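You operate a simulated robot arm through the tools that you are given. There is no shell and no other tool.

The job below is to be done with a simulated robot arm. You get a single attempt, and the scene is never put back.

TASK
Put things in order on the rear granite. At the end: three of the pads from the rear granite are on the grey tray (marked "GOOD") on the rear granite; the silver step block from the rear granite is in the blue tub; whatever was shut is shut again. Leave all else as you found it, and nothing knocked over.

It is judged by the outcome, as a careful person would: the job done as asked, and still so three seconds after it is handed in. It fails if anything else is knocked over, pushed out of place, dropped, spilled or broken.

THE ROBOT
A 7-joint arm with a two-finger parallel gripper, fixed in place. Base frame: the origin is at the foot of the arm, x ahead of it, y to its left, z up; the work surface is at about z = 0. Lengths are in mm, angles in rad, forces in N, time in s.
With the tool pointing down near the work surface it reaches from about 240 to 620 mm from the base axis. Its first joint turns from -1.152 to 1.152 rad. Payload 2.6 kg.
The TCP is the grasp point between the finger pads, 30 mm short of the fingertips. In the tool frame z runs along the fingers and y along their closing line. Largest opening 94 mm; finger width 28, thickness 10; the body of the gripper, 50 by 96 mm, starts 55 mm behind the TCP.
Orientation is that of the tool frame in the base frame, as a unit quaternion [w, x, y, z]. With the fingers straight down and closing along the base's y, the tool's x points along the base's -x, its y along +y and its z along -z.

THE INTERFACE
- The arm moves only by the tool play_rows. Its arguments are lists of equal length, an entry for each row: "offset": the shift along the tool's x, y, z in mm, a list of three; "rotation": the turn, a rotation vector about the tool's x, y, z in rad, a list of three; "jaw": the gripper command, from -1 (shut) to 1 (fully open), values between in proportion. In form: {"offset": [[dx, dy, dz], ...], "rotation": [[wx, wy, wz], ...], "jaw": [jaw, ...]}. A call has 1 to 20 rows; each row shifts and turns the commanded pose from where the row before left it, along the tool's axes as they then stand. Rows are played at 5 a second. More than 50 mm and 0.15 rad between two rows, or a gripper value outside its range, and nothing of the call is played. Where a pose cannot be reached the arm comes as near as it can. A force on the tool above 40 N (or 10 N above the force at the start of the call, whichever is more), or a blocked arm, ends the call early, and 0.2 s more pass. The fingers move at their own pace (about 72 mm/s each) and stop on an object; they squeeze with about 39 N. The grip force told is the motor's: it shows also when the fingers shut on nothing. Time passes only in rows, and 0.2 s behind the last, so rows that do not move let the fingers close. It gives the time, the measured TCP pose, the force on the tool (base axes), the opening and the grip force at its end, in the units of the frame above (readings bear some noise), with the torque about the TCP (base axes, N m) and any sound that the robot's microphone picked up, and new pictures: "show" is both (left out), scene, wrist or none.
- Cameras (640 x 400 px; columns grow to the right, rows downward): "scene" is fixed at [32.1, 433.4, 557.1]; the picture's right is [-0.80, -0.60, 0.00], its down [-0.38, 0.50, -0.78] and it looks along [0.47, -0.62, -0.63] (base axes); focal length 313 px, centre (320, 200). "wrist" rides on the gripper at [76, 14, -103] in the tool frame; the picture's right is [-0.18, 0.98, 0.00], its down [-0.75, -0.14, -0.64] and it looks along [-0.63, -0.12, 0.77] (tool axes); focal length 243 px, centre (320, 200).
- probe_pixels(camera, pixels): for up to 12 pixels [column, row] of the newest picture of that camera ("zoom" is the newest enlarged one), the place [x, y, z] in the base frame of the surface seen there, good to about 2 mm. The clock stands still meanwhile.
- inspect(camera, box): a new picture of the part [left, top, right, bottom] of that camera's present view, enlarged. The clock stands still meanwhile.
- finish_job(): hands the job in; it is judged then, once.

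Open the gripper and draw the arm clear of the work before you hand the job in, unless the task says otherwise.

The tools are called after "Emit:" by a JSON object that holds its "op" and its "data". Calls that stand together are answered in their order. play_rows: Moves the arm, as the interface text tells. Its arguments: {"type":"object","properties":{"offset":{"type":"array","items":{"type":"array","items":{"type":"number"}}},"rotation":{"type":"array","items":{"type":"array","items":{"type":"number"}}},"jaw":{"type":"array","items":{"type":"number"}},"show":{"type":"string","enum":["both","scene","wrist","none"]}},"required":["offset","rotation","jaw"]} The other tools are called the same way: probe_pixels (camera, pixels) gives the place of the surface under pixels of a picture; inspect (camera, box) takes an enlarged picture of a part of a camera's view; finish_job () hands the job in.

At the start:

```text
clock: 0.0
ee_pos: [381.5, -227.3, 307.5]
tcp_rot: [0.0, 0.0, 1.0, -0.001]
wrist_force: [0.2, -0.9, -0.3]
wrist_torque: [-0.02, -0.03, 0.01]
finger_gap: 93.9
grasp_force: 0.0
```

scene: 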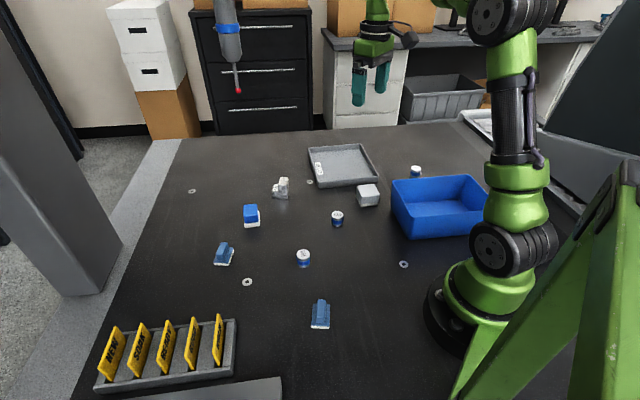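
wrist: 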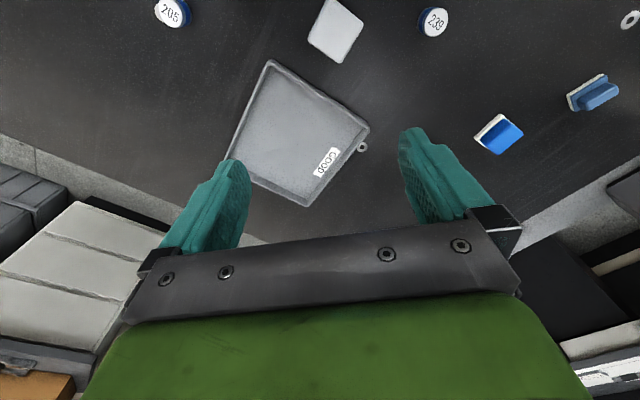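

I begin by looking closely at the scene picture: the table with the tray around (343,165), the blue tub around (438,205), and the small items across the middle.

Emit:
{"op": "inspect", "data": {"camera": "scene", "box": [180, 130, 340, 230]}}

Emit:
{"op": "inspect", "data": {"camera": "scene", "box": [300, 130, 500, 255]}}

Emit:
{"op": "inspect", "data": {"camera": "scene", "box": [180, 220, 420, 370]}}

Emit:
{"op": "inspect", "data": {"camera": "scene", "box": [60, 290, 300, 400]}}

Emit:
{"op": "inspect", "data": {"camera": "wrist", "box": [140, 0, 640, 220]}}

```text
4.00 times, centred on (260, 180) of scene
```

zoom: 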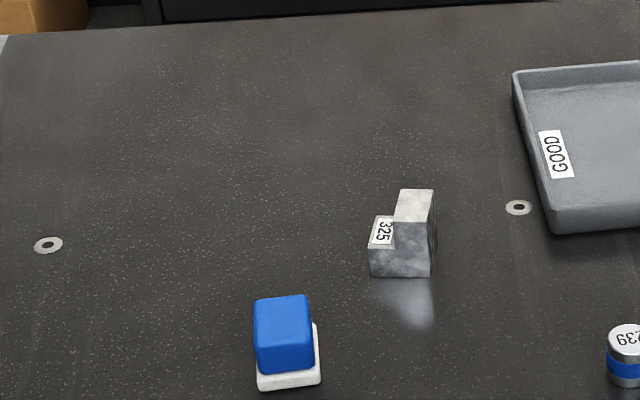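

```text
3.20 times, centred on (400, 192) of scene
```

zoom: 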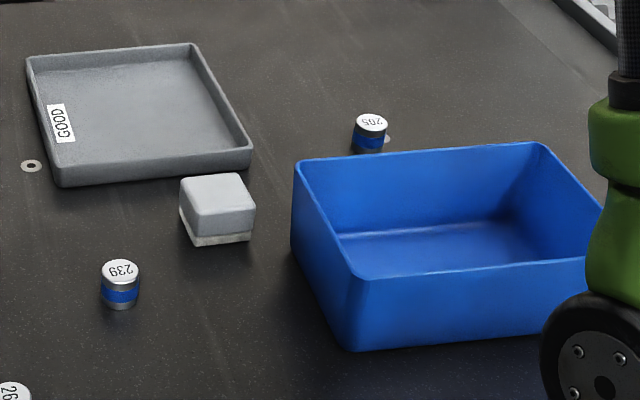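

```text
2.67 times, centred on (300, 295) of scene
```

zoom: 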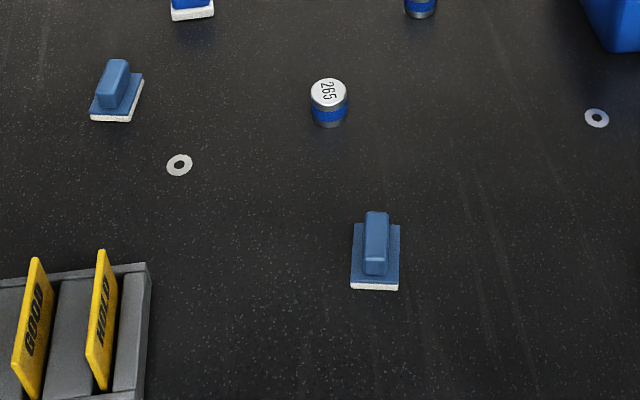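

```text
2.67 times, centred on (180, 345) of scene
```

zoom: 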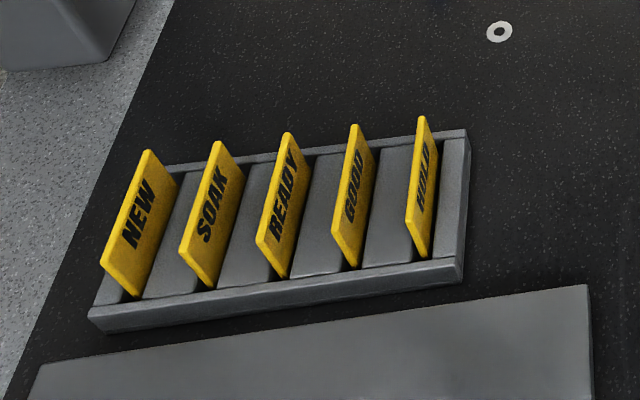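

```text
1.28 times, centred on (390, 110) of wrist
```

zoom: 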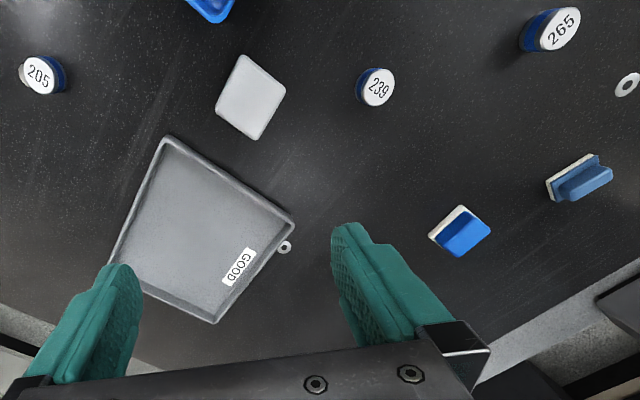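

The table holds a silver step block at (281,188), a blue-topped pad (250,215), a grey-topped pad (368,195) and two handled blue pads (223,254), (320,314). I probe their positions and look at the edges of the view.

Emit:
{"op": "probe_pixels", "data": {"camera": "scene", "pixels": [[281, 188], [250, 212], [368, 190], [224, 250], [320, 310], [343, 168], [438, 212], [303, 253], [337, 214], [415, 168], [190, 390], [250, 283]]}}

Emit:
{"op": "inspect", "data": {"camera": "scene", "box": [440, 80, 640, 205]}}

Emit:
{"op": "inspect", "data": {"camera": "scene", "box": [180, 0, 480, 150]}}

Emit:
{"op": "inspect", "data": {"camera": "scene", "box": [0, 130, 200, 300]}}

Emit:
{"op": "inspect", "data": {"camera": "wrist", "box": [0, 100, 160, 400]}}

Emit:
{"op": "inspect", "data": {"camera": "wrist", "box": [480, 100, 640, 400]}}

```text
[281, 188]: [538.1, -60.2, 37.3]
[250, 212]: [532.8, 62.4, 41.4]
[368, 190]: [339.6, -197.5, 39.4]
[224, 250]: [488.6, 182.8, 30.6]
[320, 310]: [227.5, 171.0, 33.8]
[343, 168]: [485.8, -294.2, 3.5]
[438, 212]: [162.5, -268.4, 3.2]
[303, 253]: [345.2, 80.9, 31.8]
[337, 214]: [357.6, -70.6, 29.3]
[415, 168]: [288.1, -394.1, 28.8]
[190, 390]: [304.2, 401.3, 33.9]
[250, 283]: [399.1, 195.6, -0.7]
```

```text
3.20 times, centred on (540, 142) of scene
```

zoom: 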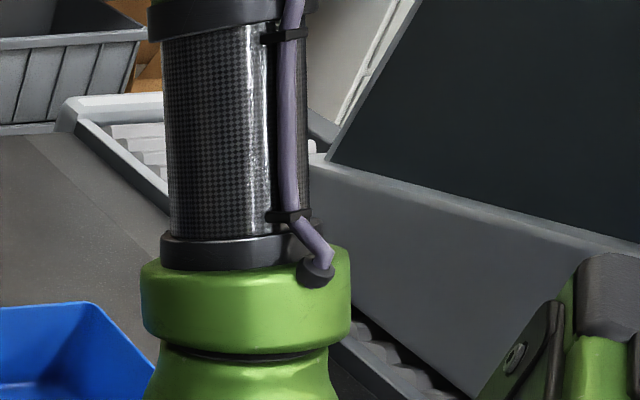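

```text
2.13 times, centred on (330, 75) of scene
```

zoom: 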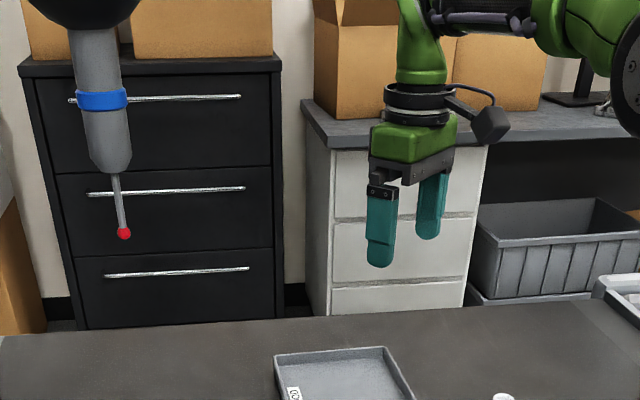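

```text
2.35 times, centred on (100, 215) of scene
```

zoom: 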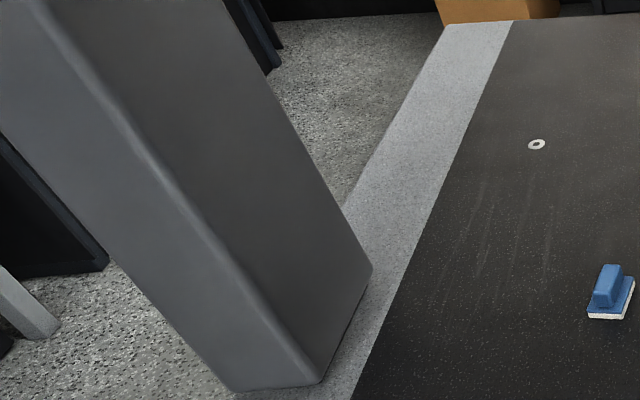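

```text
1.33 times, centred on (80, 250) of wrist
```

zoom: 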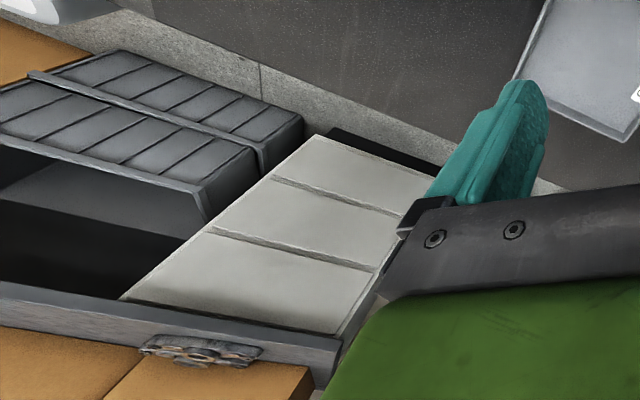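

```text
1.33 times, centred on (560, 250) of wrist
```

zoom: 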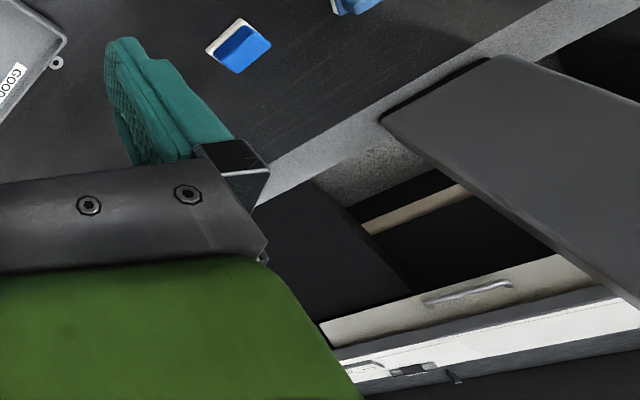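

I probe the suspended CMM probe at (230,50), the column at (60,200), the grey thing at (190,390), the tag rack and table edges, so I know what to avoid.

Emit:
{"op": "probe_pixels", "data": {"camera": "scene", "pixels": [[230, 45], [238, 90], [220, 5], [60, 250], [110, 245], [60, 292], [280, 380], [140, 390], [283, 398], [235, 320], [165, 345], [100, 370]]}}

Emit:
{"op": "probe_pixels", "data": {"camera": "scene", "pixels": [[308, 150], [369, 147], [378, 180], [319, 187], [313, 170], [394, 180], [471, 175], [411, 237], [487, 210], [405, 200], [450, 195], [395, 210]]}}

Emit:
{"op": "probe_pixels", "data": {"camera": "wrist", "pixels": [[172, 12], [434, 20], [335, 30], [500, 133], [593, 93], [270, 62], [368, 130], [310, 205], [230, 175], [300, 130], [362, 147], [628, 18]]}}

```text
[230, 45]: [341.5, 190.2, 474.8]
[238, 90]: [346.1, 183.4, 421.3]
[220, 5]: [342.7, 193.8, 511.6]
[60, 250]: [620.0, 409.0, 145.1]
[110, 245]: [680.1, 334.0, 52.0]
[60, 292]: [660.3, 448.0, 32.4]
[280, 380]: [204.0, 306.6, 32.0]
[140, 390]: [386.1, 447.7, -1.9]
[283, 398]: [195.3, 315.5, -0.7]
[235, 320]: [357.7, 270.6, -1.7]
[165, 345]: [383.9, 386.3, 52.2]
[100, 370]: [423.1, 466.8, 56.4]
```

```text
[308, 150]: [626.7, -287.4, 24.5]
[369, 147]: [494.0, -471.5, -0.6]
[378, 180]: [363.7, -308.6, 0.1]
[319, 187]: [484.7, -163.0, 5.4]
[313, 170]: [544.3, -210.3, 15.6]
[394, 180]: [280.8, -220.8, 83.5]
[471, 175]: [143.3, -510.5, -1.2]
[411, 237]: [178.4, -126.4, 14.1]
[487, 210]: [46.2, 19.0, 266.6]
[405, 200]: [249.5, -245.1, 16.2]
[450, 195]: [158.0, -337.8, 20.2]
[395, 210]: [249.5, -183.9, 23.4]
```

```text
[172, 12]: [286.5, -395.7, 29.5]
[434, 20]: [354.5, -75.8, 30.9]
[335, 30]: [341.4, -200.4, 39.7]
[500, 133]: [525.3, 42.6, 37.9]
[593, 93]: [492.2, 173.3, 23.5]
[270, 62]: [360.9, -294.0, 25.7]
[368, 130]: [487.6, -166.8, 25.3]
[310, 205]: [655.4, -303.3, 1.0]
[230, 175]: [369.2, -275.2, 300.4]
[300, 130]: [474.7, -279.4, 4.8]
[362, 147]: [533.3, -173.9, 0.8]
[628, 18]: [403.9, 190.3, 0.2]
```

The CMM stylus hangs over about (346,183) at z≈415, so I must stay clear of it. I zoom in on each pad and the step block to get their corners.

Emit:
{"op": "inspect", "data": {"camera": "scene", "box": [336, 170, 400, 210]}}

Emit:
{"op": "inspect", "data": {"camera": "scene", "box": [218, 195, 282, 235]}}

Emit:
{"op": "inspect", "data": {"camera": "scene", "box": [192, 234, 256, 274]}}

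Emit:
{"op": "inspect", "data": {"camera": "scene", "box": [288, 292, 352, 332]}}

Emit:
{"op": "inspect", "data": {"camera": "scene", "box": [249, 168, 313, 208]}}

```text
10.00 times, centred on (368, 190) of scene
```

zoom: 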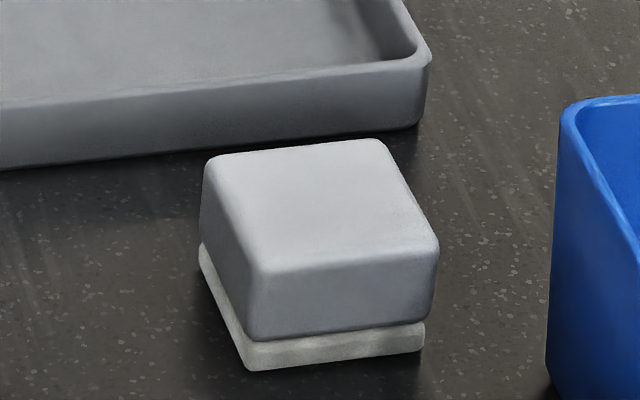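

```text
10.00 times, centred on (250, 215) of scene
```

zoom: 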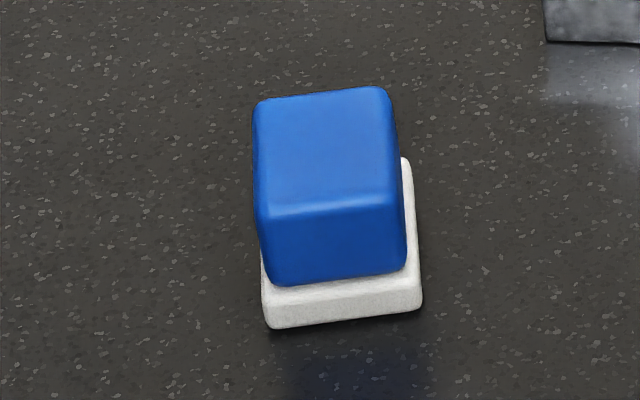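

```text
10.00 times, centred on (224, 254) of scene
```

zoom: 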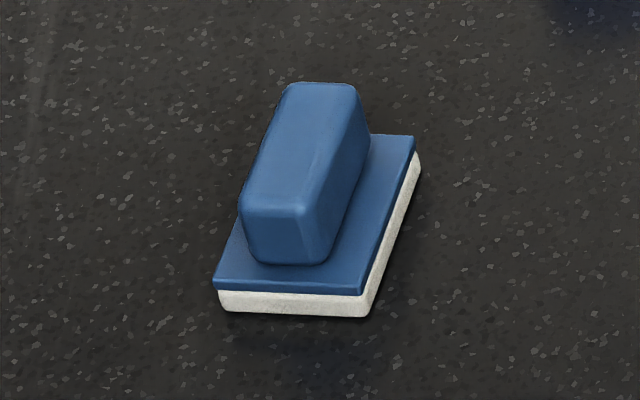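

```text
10.00 times, centred on (320, 312) of scene
```

zoom: 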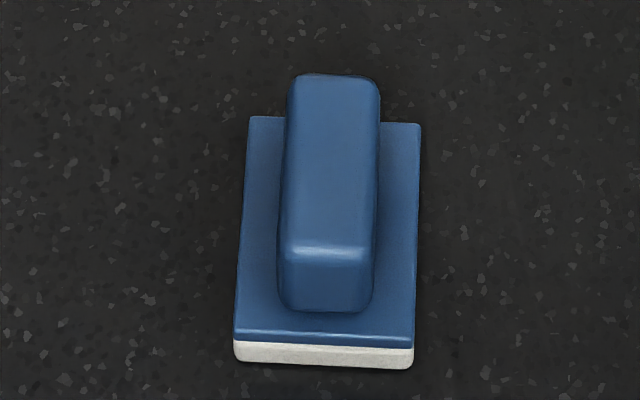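

```text
10.00 times, centred on (281, 188) of scene
```

zoom: 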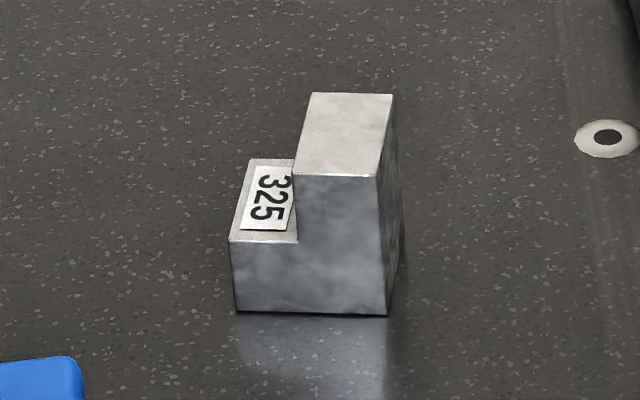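

I probe the step block's corners in the newest zoom (top edge at (305,92)-(395,95), base at (232,312)-(390,315)).

Emit:
{"op": "probe_pixels", "data": {"camera": "zoom", "pixels": [[315, 98], [390, 98], [373, 170], [300, 168], [237, 236], [292, 238], [255, 164], [240, 308], [384, 311], [340, 240], [395, 250], [262, 275]]}}

Emit:
{"op": "inspect", "data": {"camera": "scene", "box": [288, 292, 352, 332]}}

```text
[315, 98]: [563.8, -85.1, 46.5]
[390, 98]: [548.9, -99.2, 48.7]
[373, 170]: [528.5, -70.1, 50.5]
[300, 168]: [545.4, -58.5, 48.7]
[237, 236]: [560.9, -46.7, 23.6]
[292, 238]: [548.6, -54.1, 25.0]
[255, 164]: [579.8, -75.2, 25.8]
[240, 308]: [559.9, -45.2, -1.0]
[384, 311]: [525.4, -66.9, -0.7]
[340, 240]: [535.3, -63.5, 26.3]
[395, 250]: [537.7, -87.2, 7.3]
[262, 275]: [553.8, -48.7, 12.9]
```

```text
10.00 times, centred on (320, 312) of scene
```

zoom: 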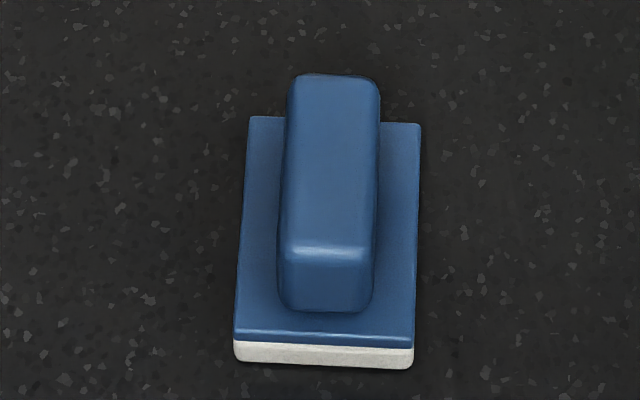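

I probe the near handled pad (ridge corners (295,80),(375,85),(365,255),(290,250) and base corners) in the newest zoom.

Emit:
{"op": "probe_pixels", "data": {"camera": "zoom", "pixels": [[300, 84], [370, 86], [362, 240], [292, 238], [285, 305], [362, 306], [252, 122], [416, 128], [410, 335], [240, 330], [240, 355], [408, 362]]}}

Emit:
{"op": "inspect", "data": {"camera": "scene", "box": [336, 170, 400, 210]}}

```text
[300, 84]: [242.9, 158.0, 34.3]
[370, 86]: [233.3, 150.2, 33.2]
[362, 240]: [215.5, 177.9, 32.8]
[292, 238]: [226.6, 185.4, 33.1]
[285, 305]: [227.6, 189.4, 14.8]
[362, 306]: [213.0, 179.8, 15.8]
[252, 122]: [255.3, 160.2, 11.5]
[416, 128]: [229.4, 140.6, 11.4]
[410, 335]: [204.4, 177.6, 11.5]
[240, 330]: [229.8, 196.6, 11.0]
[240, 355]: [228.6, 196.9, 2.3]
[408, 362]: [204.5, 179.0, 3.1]
```

```text
10.00 times, centred on (368, 190) of scene
```

zoom: 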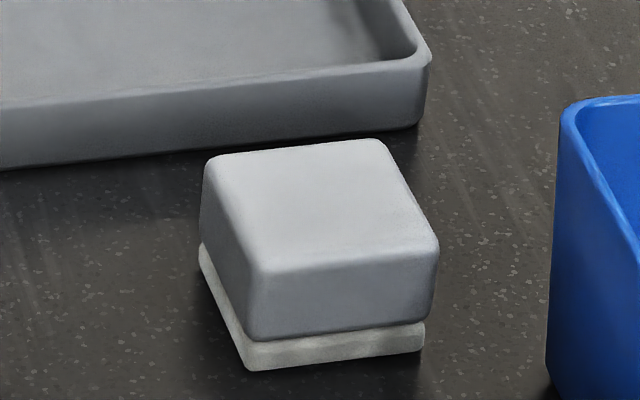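

I probe the grey pad's corners in the newest zoom: top (210,160),(380,145),(435,245),(262,268), base (200,245),(248,368),(422,345).

Emit:
{"op": "probe_pixels", "data": {"camera": "zoom", "pixels": [[216, 162], [374, 146], [430, 242], [264, 264], [206, 225], [254, 328], [428, 312], [202, 256], [248, 365], [420, 346], [325, 205], [418, 118]]}}

Emit:
{"op": "inspect", "data": {"camera": "scene", "box": [218, 195, 282, 235]}}

```text
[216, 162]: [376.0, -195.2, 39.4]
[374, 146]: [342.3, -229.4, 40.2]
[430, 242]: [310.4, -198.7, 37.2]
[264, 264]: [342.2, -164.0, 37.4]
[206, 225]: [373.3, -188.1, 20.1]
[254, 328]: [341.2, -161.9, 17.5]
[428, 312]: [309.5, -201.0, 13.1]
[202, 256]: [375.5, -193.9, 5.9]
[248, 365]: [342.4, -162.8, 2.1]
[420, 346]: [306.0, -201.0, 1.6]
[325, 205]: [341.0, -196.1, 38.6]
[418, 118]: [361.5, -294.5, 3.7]
```

```text
10.00 times, centred on (250, 215) of scene
```

zoom: 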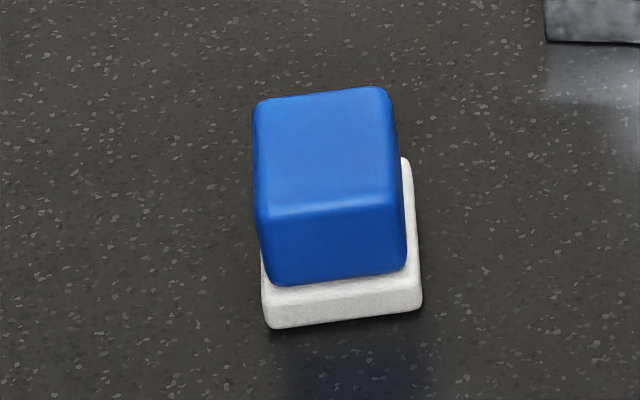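

I probe the blue pad's corners in the newest zoom: top (258,105),(385,92),(395,200),(268,215), base (265,325),(420,305),(408,165).

Emit:
{"op": "probe_pixels", "data": {"camera": "zoom", "pixels": [[264, 108], [382, 95], [392, 198], [268, 212], [275, 275], [400, 262], [268, 320], [418, 304], [409, 168], [325, 150], [335, 240], [340, 290]]}}

Emit:
{"op": "inspect", "data": {"camera": "scene", "box": [380, 160, 500, 245]}}

```text
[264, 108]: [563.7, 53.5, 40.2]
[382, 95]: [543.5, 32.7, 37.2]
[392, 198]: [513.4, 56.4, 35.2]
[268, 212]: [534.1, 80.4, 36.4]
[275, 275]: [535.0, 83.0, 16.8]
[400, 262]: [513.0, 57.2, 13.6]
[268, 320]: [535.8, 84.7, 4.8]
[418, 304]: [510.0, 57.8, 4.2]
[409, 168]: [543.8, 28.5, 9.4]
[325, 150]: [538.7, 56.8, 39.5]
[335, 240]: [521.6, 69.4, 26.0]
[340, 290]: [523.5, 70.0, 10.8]
```

```text
4.71 times, centred on (440, 202) of scene
```

zoom: 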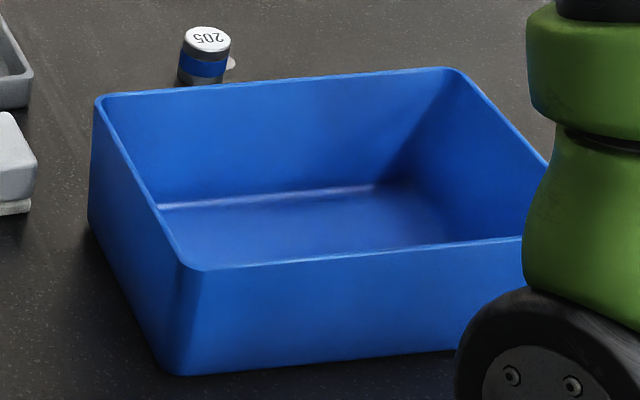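

I probe the tub's rim and floor in the newest zoom: rim corners (100,98),(445,70),(190,268),(545,160), floor (300,220).

Emit:
{"op": "probe_pixels", "data": {"camera": "zoom", "pixels": [[99, 101], [445, 70], [192, 268], [520, 130], [260, 85], [142, 185], [350, 255], [300, 220], [420, 200], [180, 215], [280, 192], [205, 40]]}}

Emit:
{"op": "inspect", "data": {"camera": "wrist", "box": [220, 40, 380, 140]}}

```text
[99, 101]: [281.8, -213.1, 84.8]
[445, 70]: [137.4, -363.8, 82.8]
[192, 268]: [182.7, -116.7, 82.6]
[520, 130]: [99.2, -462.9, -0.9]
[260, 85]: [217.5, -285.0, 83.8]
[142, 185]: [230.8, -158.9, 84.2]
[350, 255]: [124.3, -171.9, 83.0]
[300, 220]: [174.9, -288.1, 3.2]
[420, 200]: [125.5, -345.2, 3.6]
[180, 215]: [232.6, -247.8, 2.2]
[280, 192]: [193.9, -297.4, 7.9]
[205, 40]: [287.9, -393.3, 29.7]
```

```text
4.00 times, centred on (300, 90) of wrist
```

zoom: 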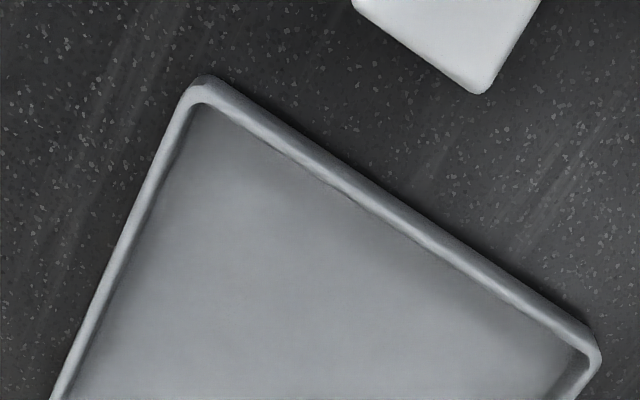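

Geometry is clear: the grey pad is a 46 mm square centred at about (342,-197) turned 45°, with its top at z≈39. I turn the gripper to match it and hover above, staying well over the tub rim (z≈84).

Emit:
{"op": "play_rows", "data": {"offset": [[0, 0, 15], [0, 0, 15], [0, 0, 15], [0, 0, 15], [0, 0, 15], [0, 0, 15], [3.1, 24.5, 0], [3.1, 24.5, 0], [0, 0, 0]], "rotation": [[0, 0, -0.131], [0, 0, -0.131], [0, 0, -0.131], [0, 0, -0.131], [0, 0, -0.131], [0, 0, -0.13], [0, 0, 0], [0, 0, 0], [0, 0, 0]], "jaw": [1, 1, 1, 0.6, 0.6, 0.6, 0.6, 0.6, 0.6]}}

```text
clock: 2.0
ee_pos: [343.4, -198.1, 217.4]
tcp_rot: [0.0, -0.382, 0.924, -0.001]
wrist_force: [-0.7, 0.8, 0.4]
wrist_torque: [0.0, -0.02, -0.02]
finger_gap: 75.1
grasp_force: 0.1
```

scene: 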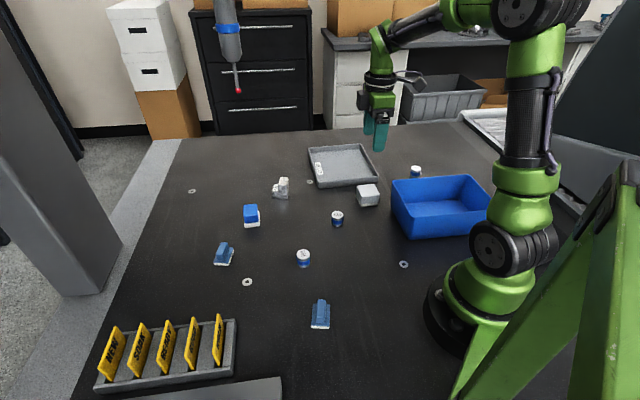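
wrist: 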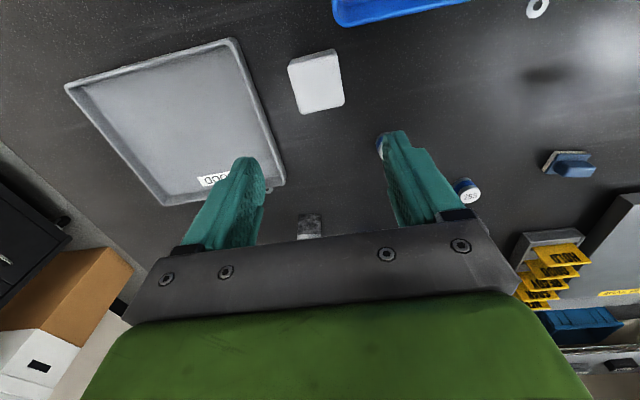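

The pad sits at (316,80) in the wrist view, between and short of the fingers as expected. Before descending I look at the newly visible blue thing and yellow label at the right (585,320), (620,293).

Emit:
{"op": "inspect", "data": {"camera": "wrist", "box": [500, 180, 640, 400]}}

Emit:
{"op": "probe_pixels", "data": {"camera": "wrist", "pixels": [[316, 78], [290, 62], [338, 50], [345, 102], [300, 113], [240, 40], [284, 186], [68, 88], [164, 204], [180, 110], [588, 322], [622, 230]]}}

```text
1.82 times, centred on (570, 290) of wrist
```

zoom: 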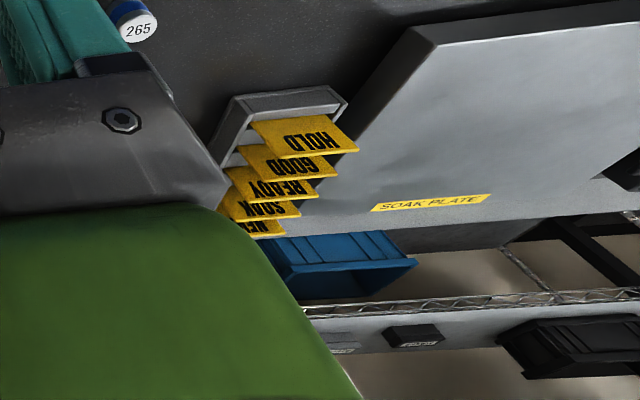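

```text
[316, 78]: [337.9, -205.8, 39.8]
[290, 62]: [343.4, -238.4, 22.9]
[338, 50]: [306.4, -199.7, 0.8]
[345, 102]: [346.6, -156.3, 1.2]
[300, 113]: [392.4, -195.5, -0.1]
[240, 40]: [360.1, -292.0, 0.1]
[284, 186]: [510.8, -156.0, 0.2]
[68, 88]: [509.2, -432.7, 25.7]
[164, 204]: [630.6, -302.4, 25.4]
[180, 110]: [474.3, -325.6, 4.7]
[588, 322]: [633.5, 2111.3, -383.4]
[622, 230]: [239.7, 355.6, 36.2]
```

The grey plate is a separate "SOAK PLATE", so the main dark table is the rear granite. I now descend on the grey pad to TCP z≈43 (tips at z≈13), stopping open to check the fit.

Emit:
{"op": "play_rows", "data": {"offset": [[0, 1.4, 40], [0, 0, 40], [0, 0, 40], [0, 0, 25], [0, 0, 15], [0, 0, 14], [0, 0, 0]], "rotation": [[0, 0, 0], [0, 0, 0], [0, 0, 0], [0, 0, 0], [0, 0, 0], [0, 0, 0], [0, 0, 0]], "jaw": [0.6, 0.6, 0.6, 0.6, 0.6, 0.6, 0.6]}}

```text
clock: 3.6
ee_pos: [343.8, -195.9, 40.8]
tcp_rot: [-0.001, -0.383, 0.924, -0.001]
wrist_force: [-0.3, 0.7, 0.4]
wrist_torque: [-0.02, -0.01, -0.01]
finger_gap: 75.1
grasp_force: 0.0
```

scene: 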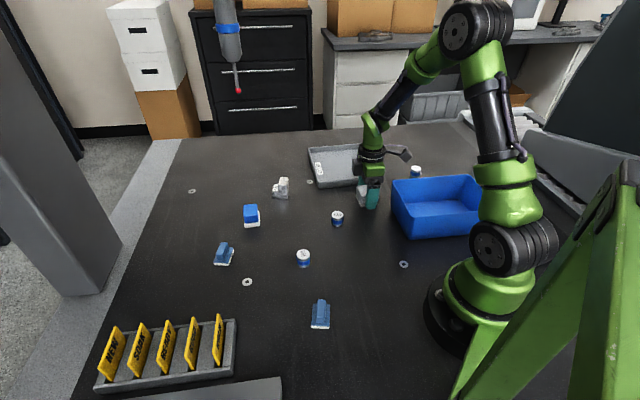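
wrist: 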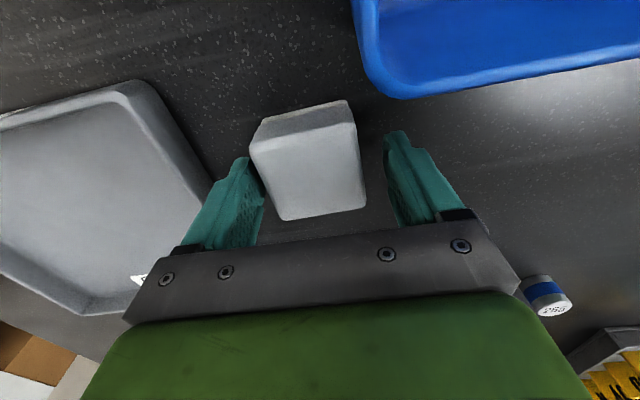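

The pad's top shows at (308,160) between the fingers, slightly left of centre. I probe its top corners to measure the offset before closing.

Emit:
{"op": "probe_pixels", "data": {"camera": "wrist", "pixels": [[255, 145], [352, 128], [362, 205], [285, 215], [308, 165], [262, 122], [345, 102], [320, 210], [258, 180], [363, 170]]}}

Emit:
{"op": "inspect", "data": {"camera": "scene", "box": [330, 150, 410, 220]}}

```text
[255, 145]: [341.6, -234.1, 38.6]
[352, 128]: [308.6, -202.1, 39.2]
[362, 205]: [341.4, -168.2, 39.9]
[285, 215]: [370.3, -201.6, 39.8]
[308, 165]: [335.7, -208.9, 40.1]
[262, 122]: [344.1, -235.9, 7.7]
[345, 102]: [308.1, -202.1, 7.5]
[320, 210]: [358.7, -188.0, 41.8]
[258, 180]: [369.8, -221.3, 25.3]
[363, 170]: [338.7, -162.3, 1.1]
```

```text
5.71 times, centred on (370, 185) of scene
```

zoom: 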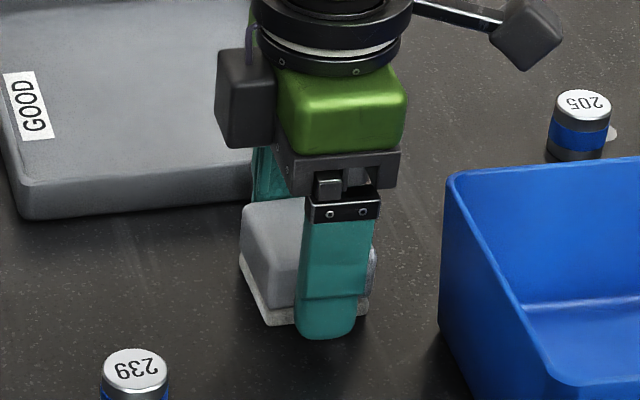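

The pad centre is about 5 mm off along tool x and 1 mm along y. I correct that and close the jaws, holding still while they grip.

Emit:
{"op": "play_rows", "data": {"offset": [[4, -1, -2], [0, 0, 0], [0, 0, 0], [0, 0, 0], [0, 0, 0]], "rotation": [[0, 0, 0], [0, 0, 0], [0, 0, 0], [0, 0, 0], [0, 0, 0]], "jaw": [0.6, 0.3, -0.3, -1, -1]}}

```text
clock: 4.8
ee_pos: [341.6, -200.3, 44.7]
tcp_rot: [-0.001, -0.382, 0.924, -0.003]
wrist_force: [-1.6, -1.0, 8.5]
wrist_torque: [0.2, 0.08, 0.04]
finger_gap: 52.7
grasp_force: 39.4
```

scene: 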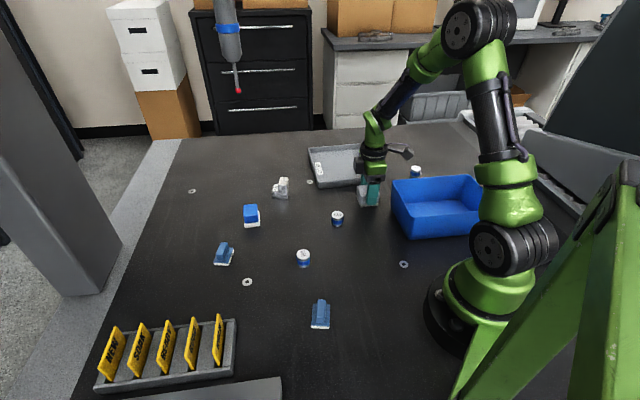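
wrist: 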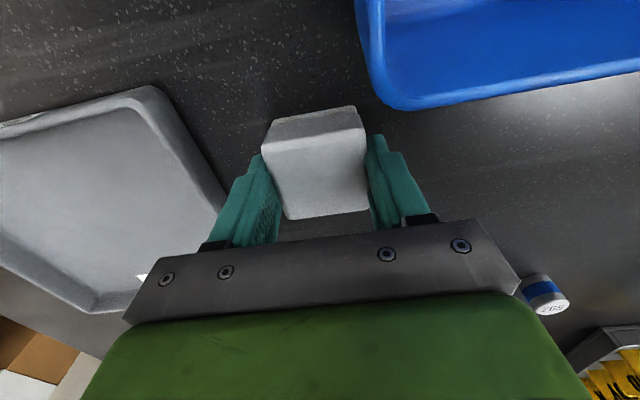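

Gripped: gap 52.7 mm, 39 N. I lift 30 mm gently and check that the pad hangs level.

Emit:
{"op": "play_rows", "data": {"offset": [[0, 0, -5], [0, 0, -10], [0, 0, -15], [0, 0, 0]], "rotation": [[0, 0, 0], [0, 0, 0], [0, 0, 0], [0, 0, 0]], "jaw": [-1, -1, -1, -1]}}

Emit:
{"op": "inspect", "data": {"camera": "scene", "box": [330, 140, 410, 210]}}

```text
clock: 5.8
ee_pos: [338.0, -202.6, 74.7]
tcp_rot: [0.0, -0.382, 0.924, -0.001]
wrist_force: [-0.2, -0.6, -0.8]
wrist_torque: [0.03, -0.03, 0.01]
finger_gap: 53.0
grasp_force: 38.8
```

scene: 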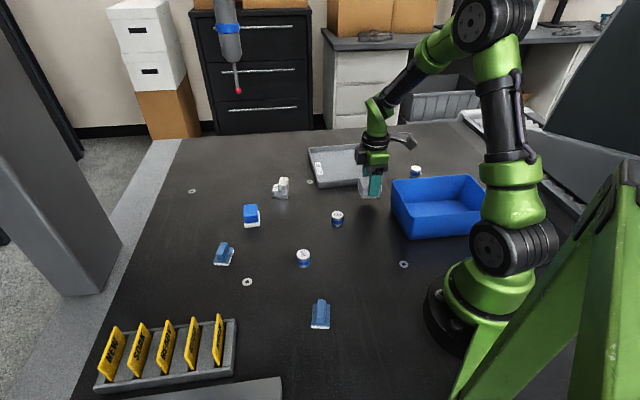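
wrist: 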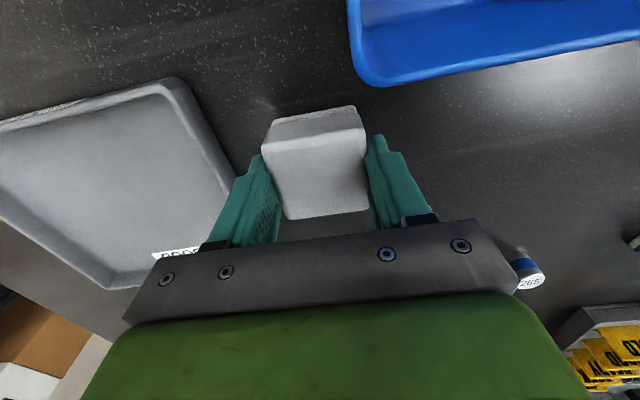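

```text
5.71 times, centred on (370, 175) of scene
```

zoom: 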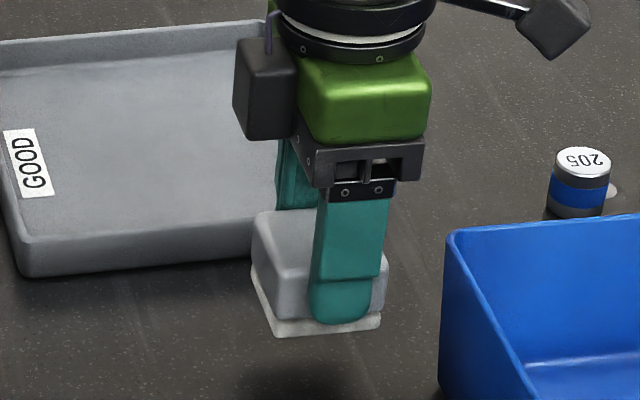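

The pad hangs level, clear of the table. I raise it to z≈125 and carry it over to the tray's near corner region, target about (434,-312).

Emit:
{"op": "play_rows", "data": {"offset": [[0, 0, -25], [0, 0, -25], [2, -36, 0], [2, -36, 0], [2, -36, 0], [2, -37, 0], [0, 0, 0]], "rotation": [[0, 0, 0], [0, 0, 0], [0, 0, 0], [0, 0, 0], [0, 0, 0], [0, 0, 0], [0, 0, 0]], "jaw": [-1, -1, -1, -1, -1, -1, -1]}}

```text
clock: 7.4
ee_pos: [436.4, -309.6, 128.0]
tcp_rot: [-0.001, -0.383, 0.924, -0.001]
wrist_force: [0.2, -0.1, -0.7]
wrist_torque: [0.0, 0.02, 0.01]
finger_gap: 53.1
grasp_force: 39.0
```

scene: 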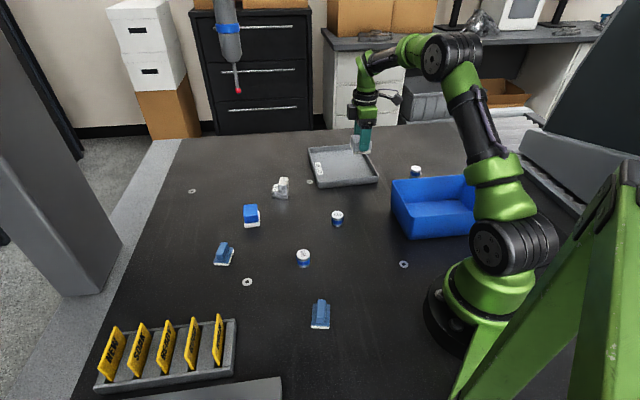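
wrist: 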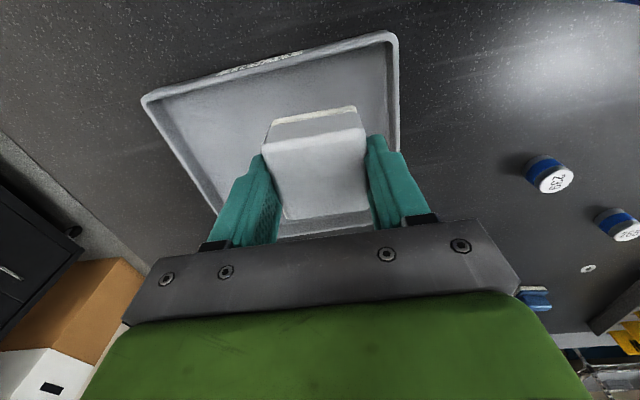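

The pad is above the tray, with the tray's near corner at (393,36) in the wrist view. I probe rim points and the pad to verify spacing before lowering.

Emit:
{"op": "probe_pixels", "data": {"camera": "wrist", "pixels": [[393, 36], [147, 98], [397, 130], [270, 68], [220, 90], [275, 122], [355, 110], [362, 205], [290, 215], [375, 100], [385, 80], [180, 160]]}}

```text
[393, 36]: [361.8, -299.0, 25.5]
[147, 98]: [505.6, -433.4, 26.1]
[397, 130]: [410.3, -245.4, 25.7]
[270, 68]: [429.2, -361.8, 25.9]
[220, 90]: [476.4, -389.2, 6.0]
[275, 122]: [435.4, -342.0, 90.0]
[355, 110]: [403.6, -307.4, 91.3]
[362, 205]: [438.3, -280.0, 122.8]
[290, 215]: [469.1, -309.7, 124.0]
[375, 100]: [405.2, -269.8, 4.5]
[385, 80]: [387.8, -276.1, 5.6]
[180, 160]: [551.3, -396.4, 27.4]
```

Pad centre matches the TCP and its edge is about 20 mm inside the right-hand rim; I shift 5 mm toward that wall and lower to just above the tray floor (z≈5).

Emit:
{"op": "play_rows", "data": {"offset": [[5, 0, 20], [0, 0, 25], [0, 0, 18], [0, 0, 9], [0, 0, 4], [0, 0, 0]], "rotation": [[0, 0, 0], [0, 0, 0], [0, 0, 0], [0, 0, 0], [0, 0, 0], [0, 0, 0]], "jaw": [-1, -1, -1, -1, -1, -1]}}

```text
clock: 8.8
ee_pos: [432.2, -311.0, 51.2]
tcp_rot: [-0.002, -0.382, 0.924, 0.0]
wrist_force: [0.0, 0.4, -1.2]
wrist_torque: [0.0, 0.0, -0.02]
finger_gap: 53.1
grasp_force: 39.3
```

scene: 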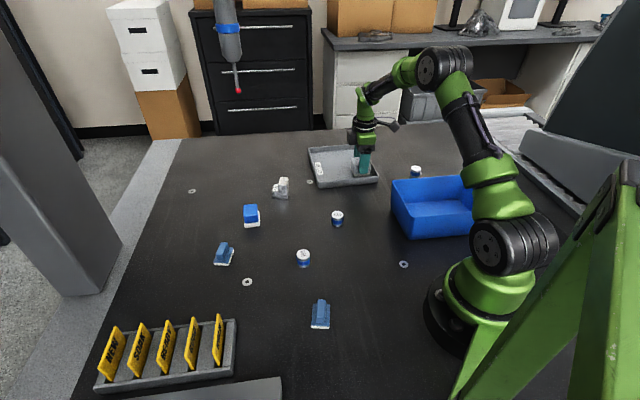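
wrist: 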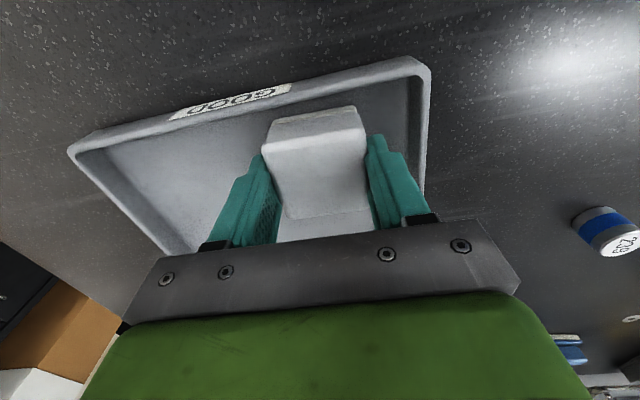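

No contact yet (Fz −1.2). I lower in 1 mm steps to feel for the tray floor.

Emit:
{"op": "play_rows", "data": {"offset": [[0, 0, 1], [0, 0, 1], [0, 0, 0]], "rotation": [[0, 0, 0], [0, 0, 0], [0, 0, 0]], "jaw": [-1, -1, -1], "show": "none"}}

```text
clock: 9.6
ee_pos: [433.3, -311.3, 50.2]
tcp_rot: [0.0, -0.382, 0.924, 0.0]
wrist_force: [-2.4, 4.3, 13.6]
wrist_torque: [0.4, 0.29, -0.04]
finger_gap: 52.8
grasp_force: 39.0
```

Contact at z≈50 (Fz 13.6 N). I ease off half a millimetre and open the jaws, then rise straight up.

Emit:
{"op": "play_rows", "data": {"offset": [[0, 0, -0.7], [0, 0, 0], [0, 0, 0], [0, 0, 0], [0, 0, -15], [0, 0, -30], [0, 0, -40], [0, 0, -40], [0, 0, 0]], "rotation": [[0, 0, 0], [0, 0, 0], [0, 0, 0], [0, 0, 0], [0, 0, 0], [0, 0, 0], [0, 0, 0], [0, 0, 0], [0, 0, 0]], "jaw": [-1, 0.3, 0.5, 0.5, 0.5, 0.5, 0.5, 0.5, 0.5]}}

```text
clock: 11.6
ee_pos: [434.5, -315.3, 177.3]
tcp_rot: [0.0, -0.384, 0.923, 0.0]
wrist_force: [-0.5, -0.1, -0.5]
wrist_torque: [0.04, 0.0, 0.02]
finger_gap: 70.7
grasp_force: 0.0
```

scene: 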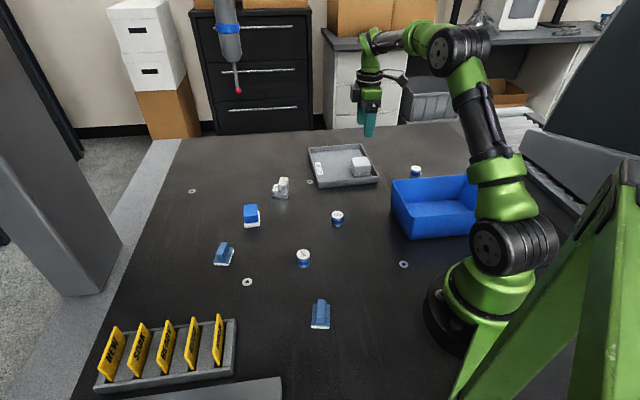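
wrist: 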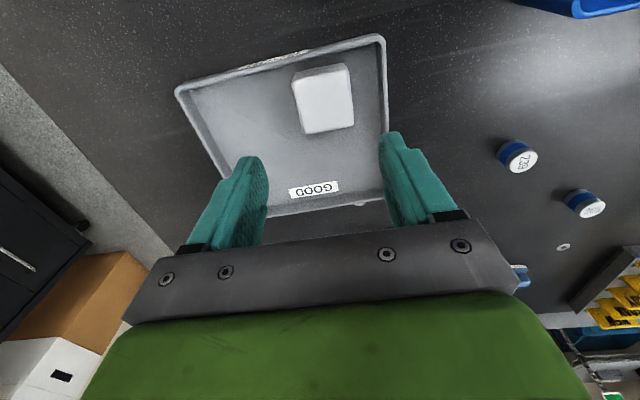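

The grey pad rests in the tray at scene (361,167). Next is the step block: I move at z≈175 to above (550,-70) and turn to psi≈31° so the fingers close across its 32 mm depth.

Emit:
{"op": "play_rows", "data": {"offset": [[-42.5, 15.2, 0], [-42.5, 15.2, 0], [-42.5, 15.2, 0], [-42.5, 15.2, 0], [-42.5, 15.2, 0], [-42.5, 15.2, 0], [0, 0, 10], [0, 0, 10], [0, 0, 0]], "rotation": [[0, 0, 0], [0, 0, 0], [0, 0, 0], [0, 0, 0], [0, 0, 0], [0, 0, 0], [0, 0, 0.119], [0, 0, 0.118], [0, 0, 0]], "jaw": [0.5, 0.5, 0.5, 0.5, 0.5, 0.5, 0.5, 0.5, 0.5]}}

```text
clock: 13.6
ee_pos: [550.0, -68.0, 149.1]
tcp_rot: [0.0, -0.27, 0.963, -0.001]
wrist_force: [-1.0, -0.2, -0.2]
wrist_torque: [-0.03, 0.0, 0.01]
finger_gap: 70.4
grasp_force: 0.0
```

scene: 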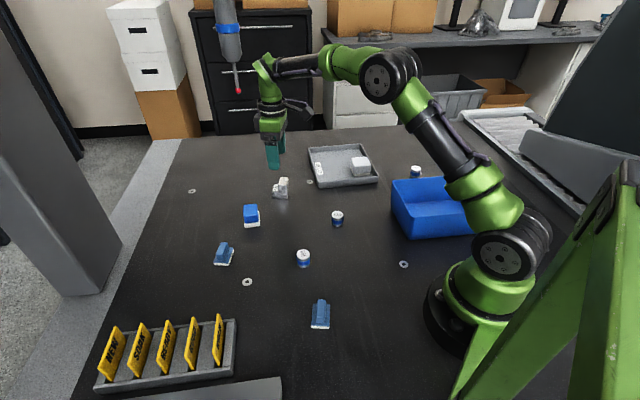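
wrist: 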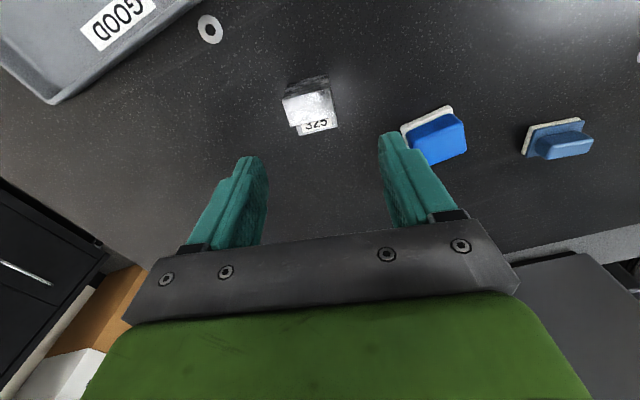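

The step block is at (310,108) in the wrist view. I zoom in to refine its position and yaw.

Emit:
{"op": "inspect", "data": {"camera": "wrist", "box": [262, 65, 358, 145]}}

```text
5.00 times, centred on (310, 105) of wrist
```

zoom: 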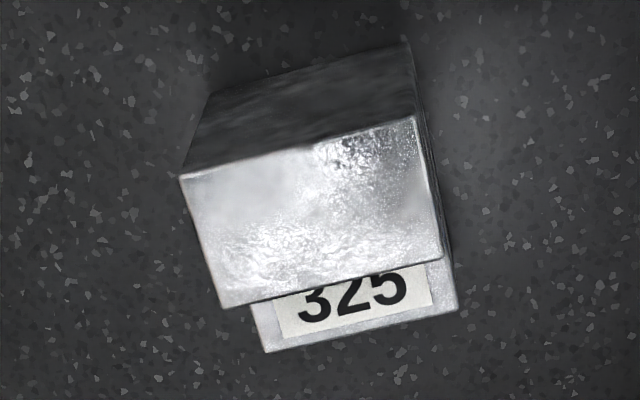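

I probe the top-face corners (185,178), (415,118), (440,262), (225,305) and the bottom corners of the block.

Emit:
{"op": "probe_pixels", "data": {"camera": "zoom", "pixels": [[188, 182], [412, 120], [438, 256], [226, 300], [215, 98], [405, 48], [268, 345], [452, 308], [315, 215], [260, 325], [448, 270], [420, 70]]}}

```text
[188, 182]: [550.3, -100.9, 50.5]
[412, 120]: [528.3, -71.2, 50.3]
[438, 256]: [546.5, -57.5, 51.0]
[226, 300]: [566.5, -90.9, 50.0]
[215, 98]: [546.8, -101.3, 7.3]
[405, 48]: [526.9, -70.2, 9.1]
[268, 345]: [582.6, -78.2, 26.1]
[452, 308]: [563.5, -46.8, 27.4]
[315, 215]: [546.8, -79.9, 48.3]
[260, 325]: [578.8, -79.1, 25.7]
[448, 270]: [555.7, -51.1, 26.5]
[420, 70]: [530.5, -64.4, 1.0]
```

The block is about 42×37×50 mm, centred near (554,-73) with yaw ≈32.7°. I correct by about 7 mm and 0.024 rad and descend to TCP z≈40 with jaws open.

Emit:
{"op": "play_rows", "data": {"offset": [[2.8, -6.5, 0], [0, 0, 35], [0, 0, 35], [0, 0, 20], [0, 0, 12], [0, 0, 7], [0, 0, 0]], "rotation": [[0, 0, -0.024], [0, 0, 0], [0, 0, 0], [0, 0, 0], [0, 0, 0], [0, 0, 0], [0, 0, 0]], "jaw": [0.5, 0.5, 0.5, 0.5, 0.5, 0.5, 0.5]}}

Emit:
{"op": "inspect", "data": {"camera": "scene", "box": [230, 120, 326, 210]}}

```text
clock: 15.2
ee_pos: [550.3, -75.0, 43.5]
tcp_rot: [-0.001, -0.282, 0.959, -0.001]
wrist_force: [0.6, -0.5, -0.4]
wrist_torque: [0.03, 0.0, 0.01]
finger_gap: 70.5
grasp_force: 0.0
```

scene: 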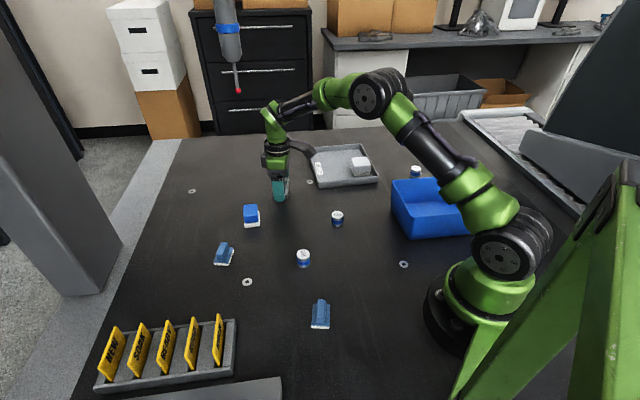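
wrist: 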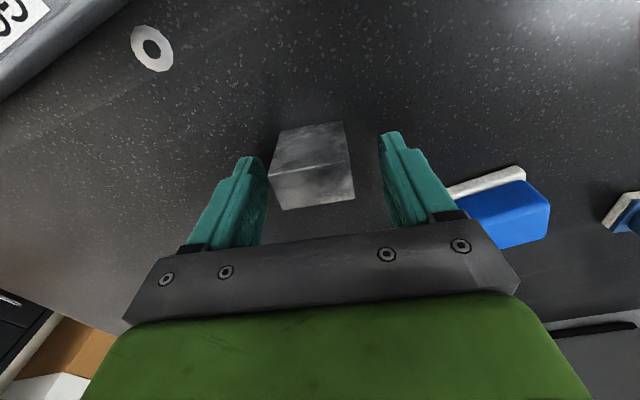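

```text
4.44 times, centred on (278, 165) of scene
```

zoom: 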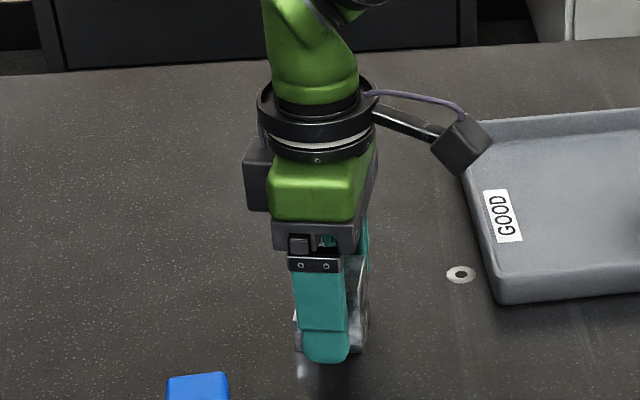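

The block shows at (315,165) between the fingers, a couple of mm left of centre. I nudge −2 mm in tool y, lower 5 mm, and close.

Emit:
{"op": "play_rows", "data": {"offset": [[0, -2, 3], [0, 0, 2.5], [0, 0, 0], [0, 0, 0], [0, 0, 0], [0, 0, 0]], "rotation": [[0, 0, 0], [0, 0, 0], [0, 0, 0], [0, 0, 0], [0, 0, 0], [0, 0, 0]], "jaw": [0.5, 0.5, 0.1, -0.3, -1, -1]}}

```text
clock: 16.6
ee_pos: [549.8, -77.4, 38.9]
tcp_rot: [-0.001, -0.283, 0.959, -0.001]
wrist_force: [0.2, -1.0, 0.7]
wrist_torque: [0.02, -0.02, 0.0]
finger_gap: 43.6
grasp_force: 39.1
```

scene: 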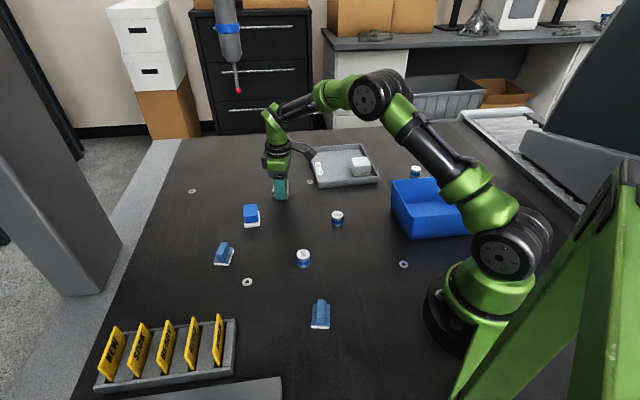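
wrist: 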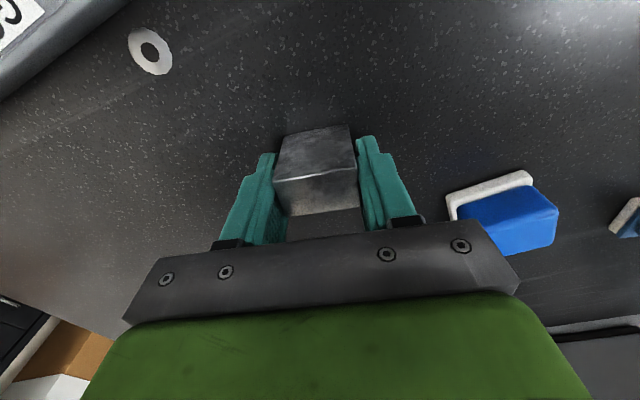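

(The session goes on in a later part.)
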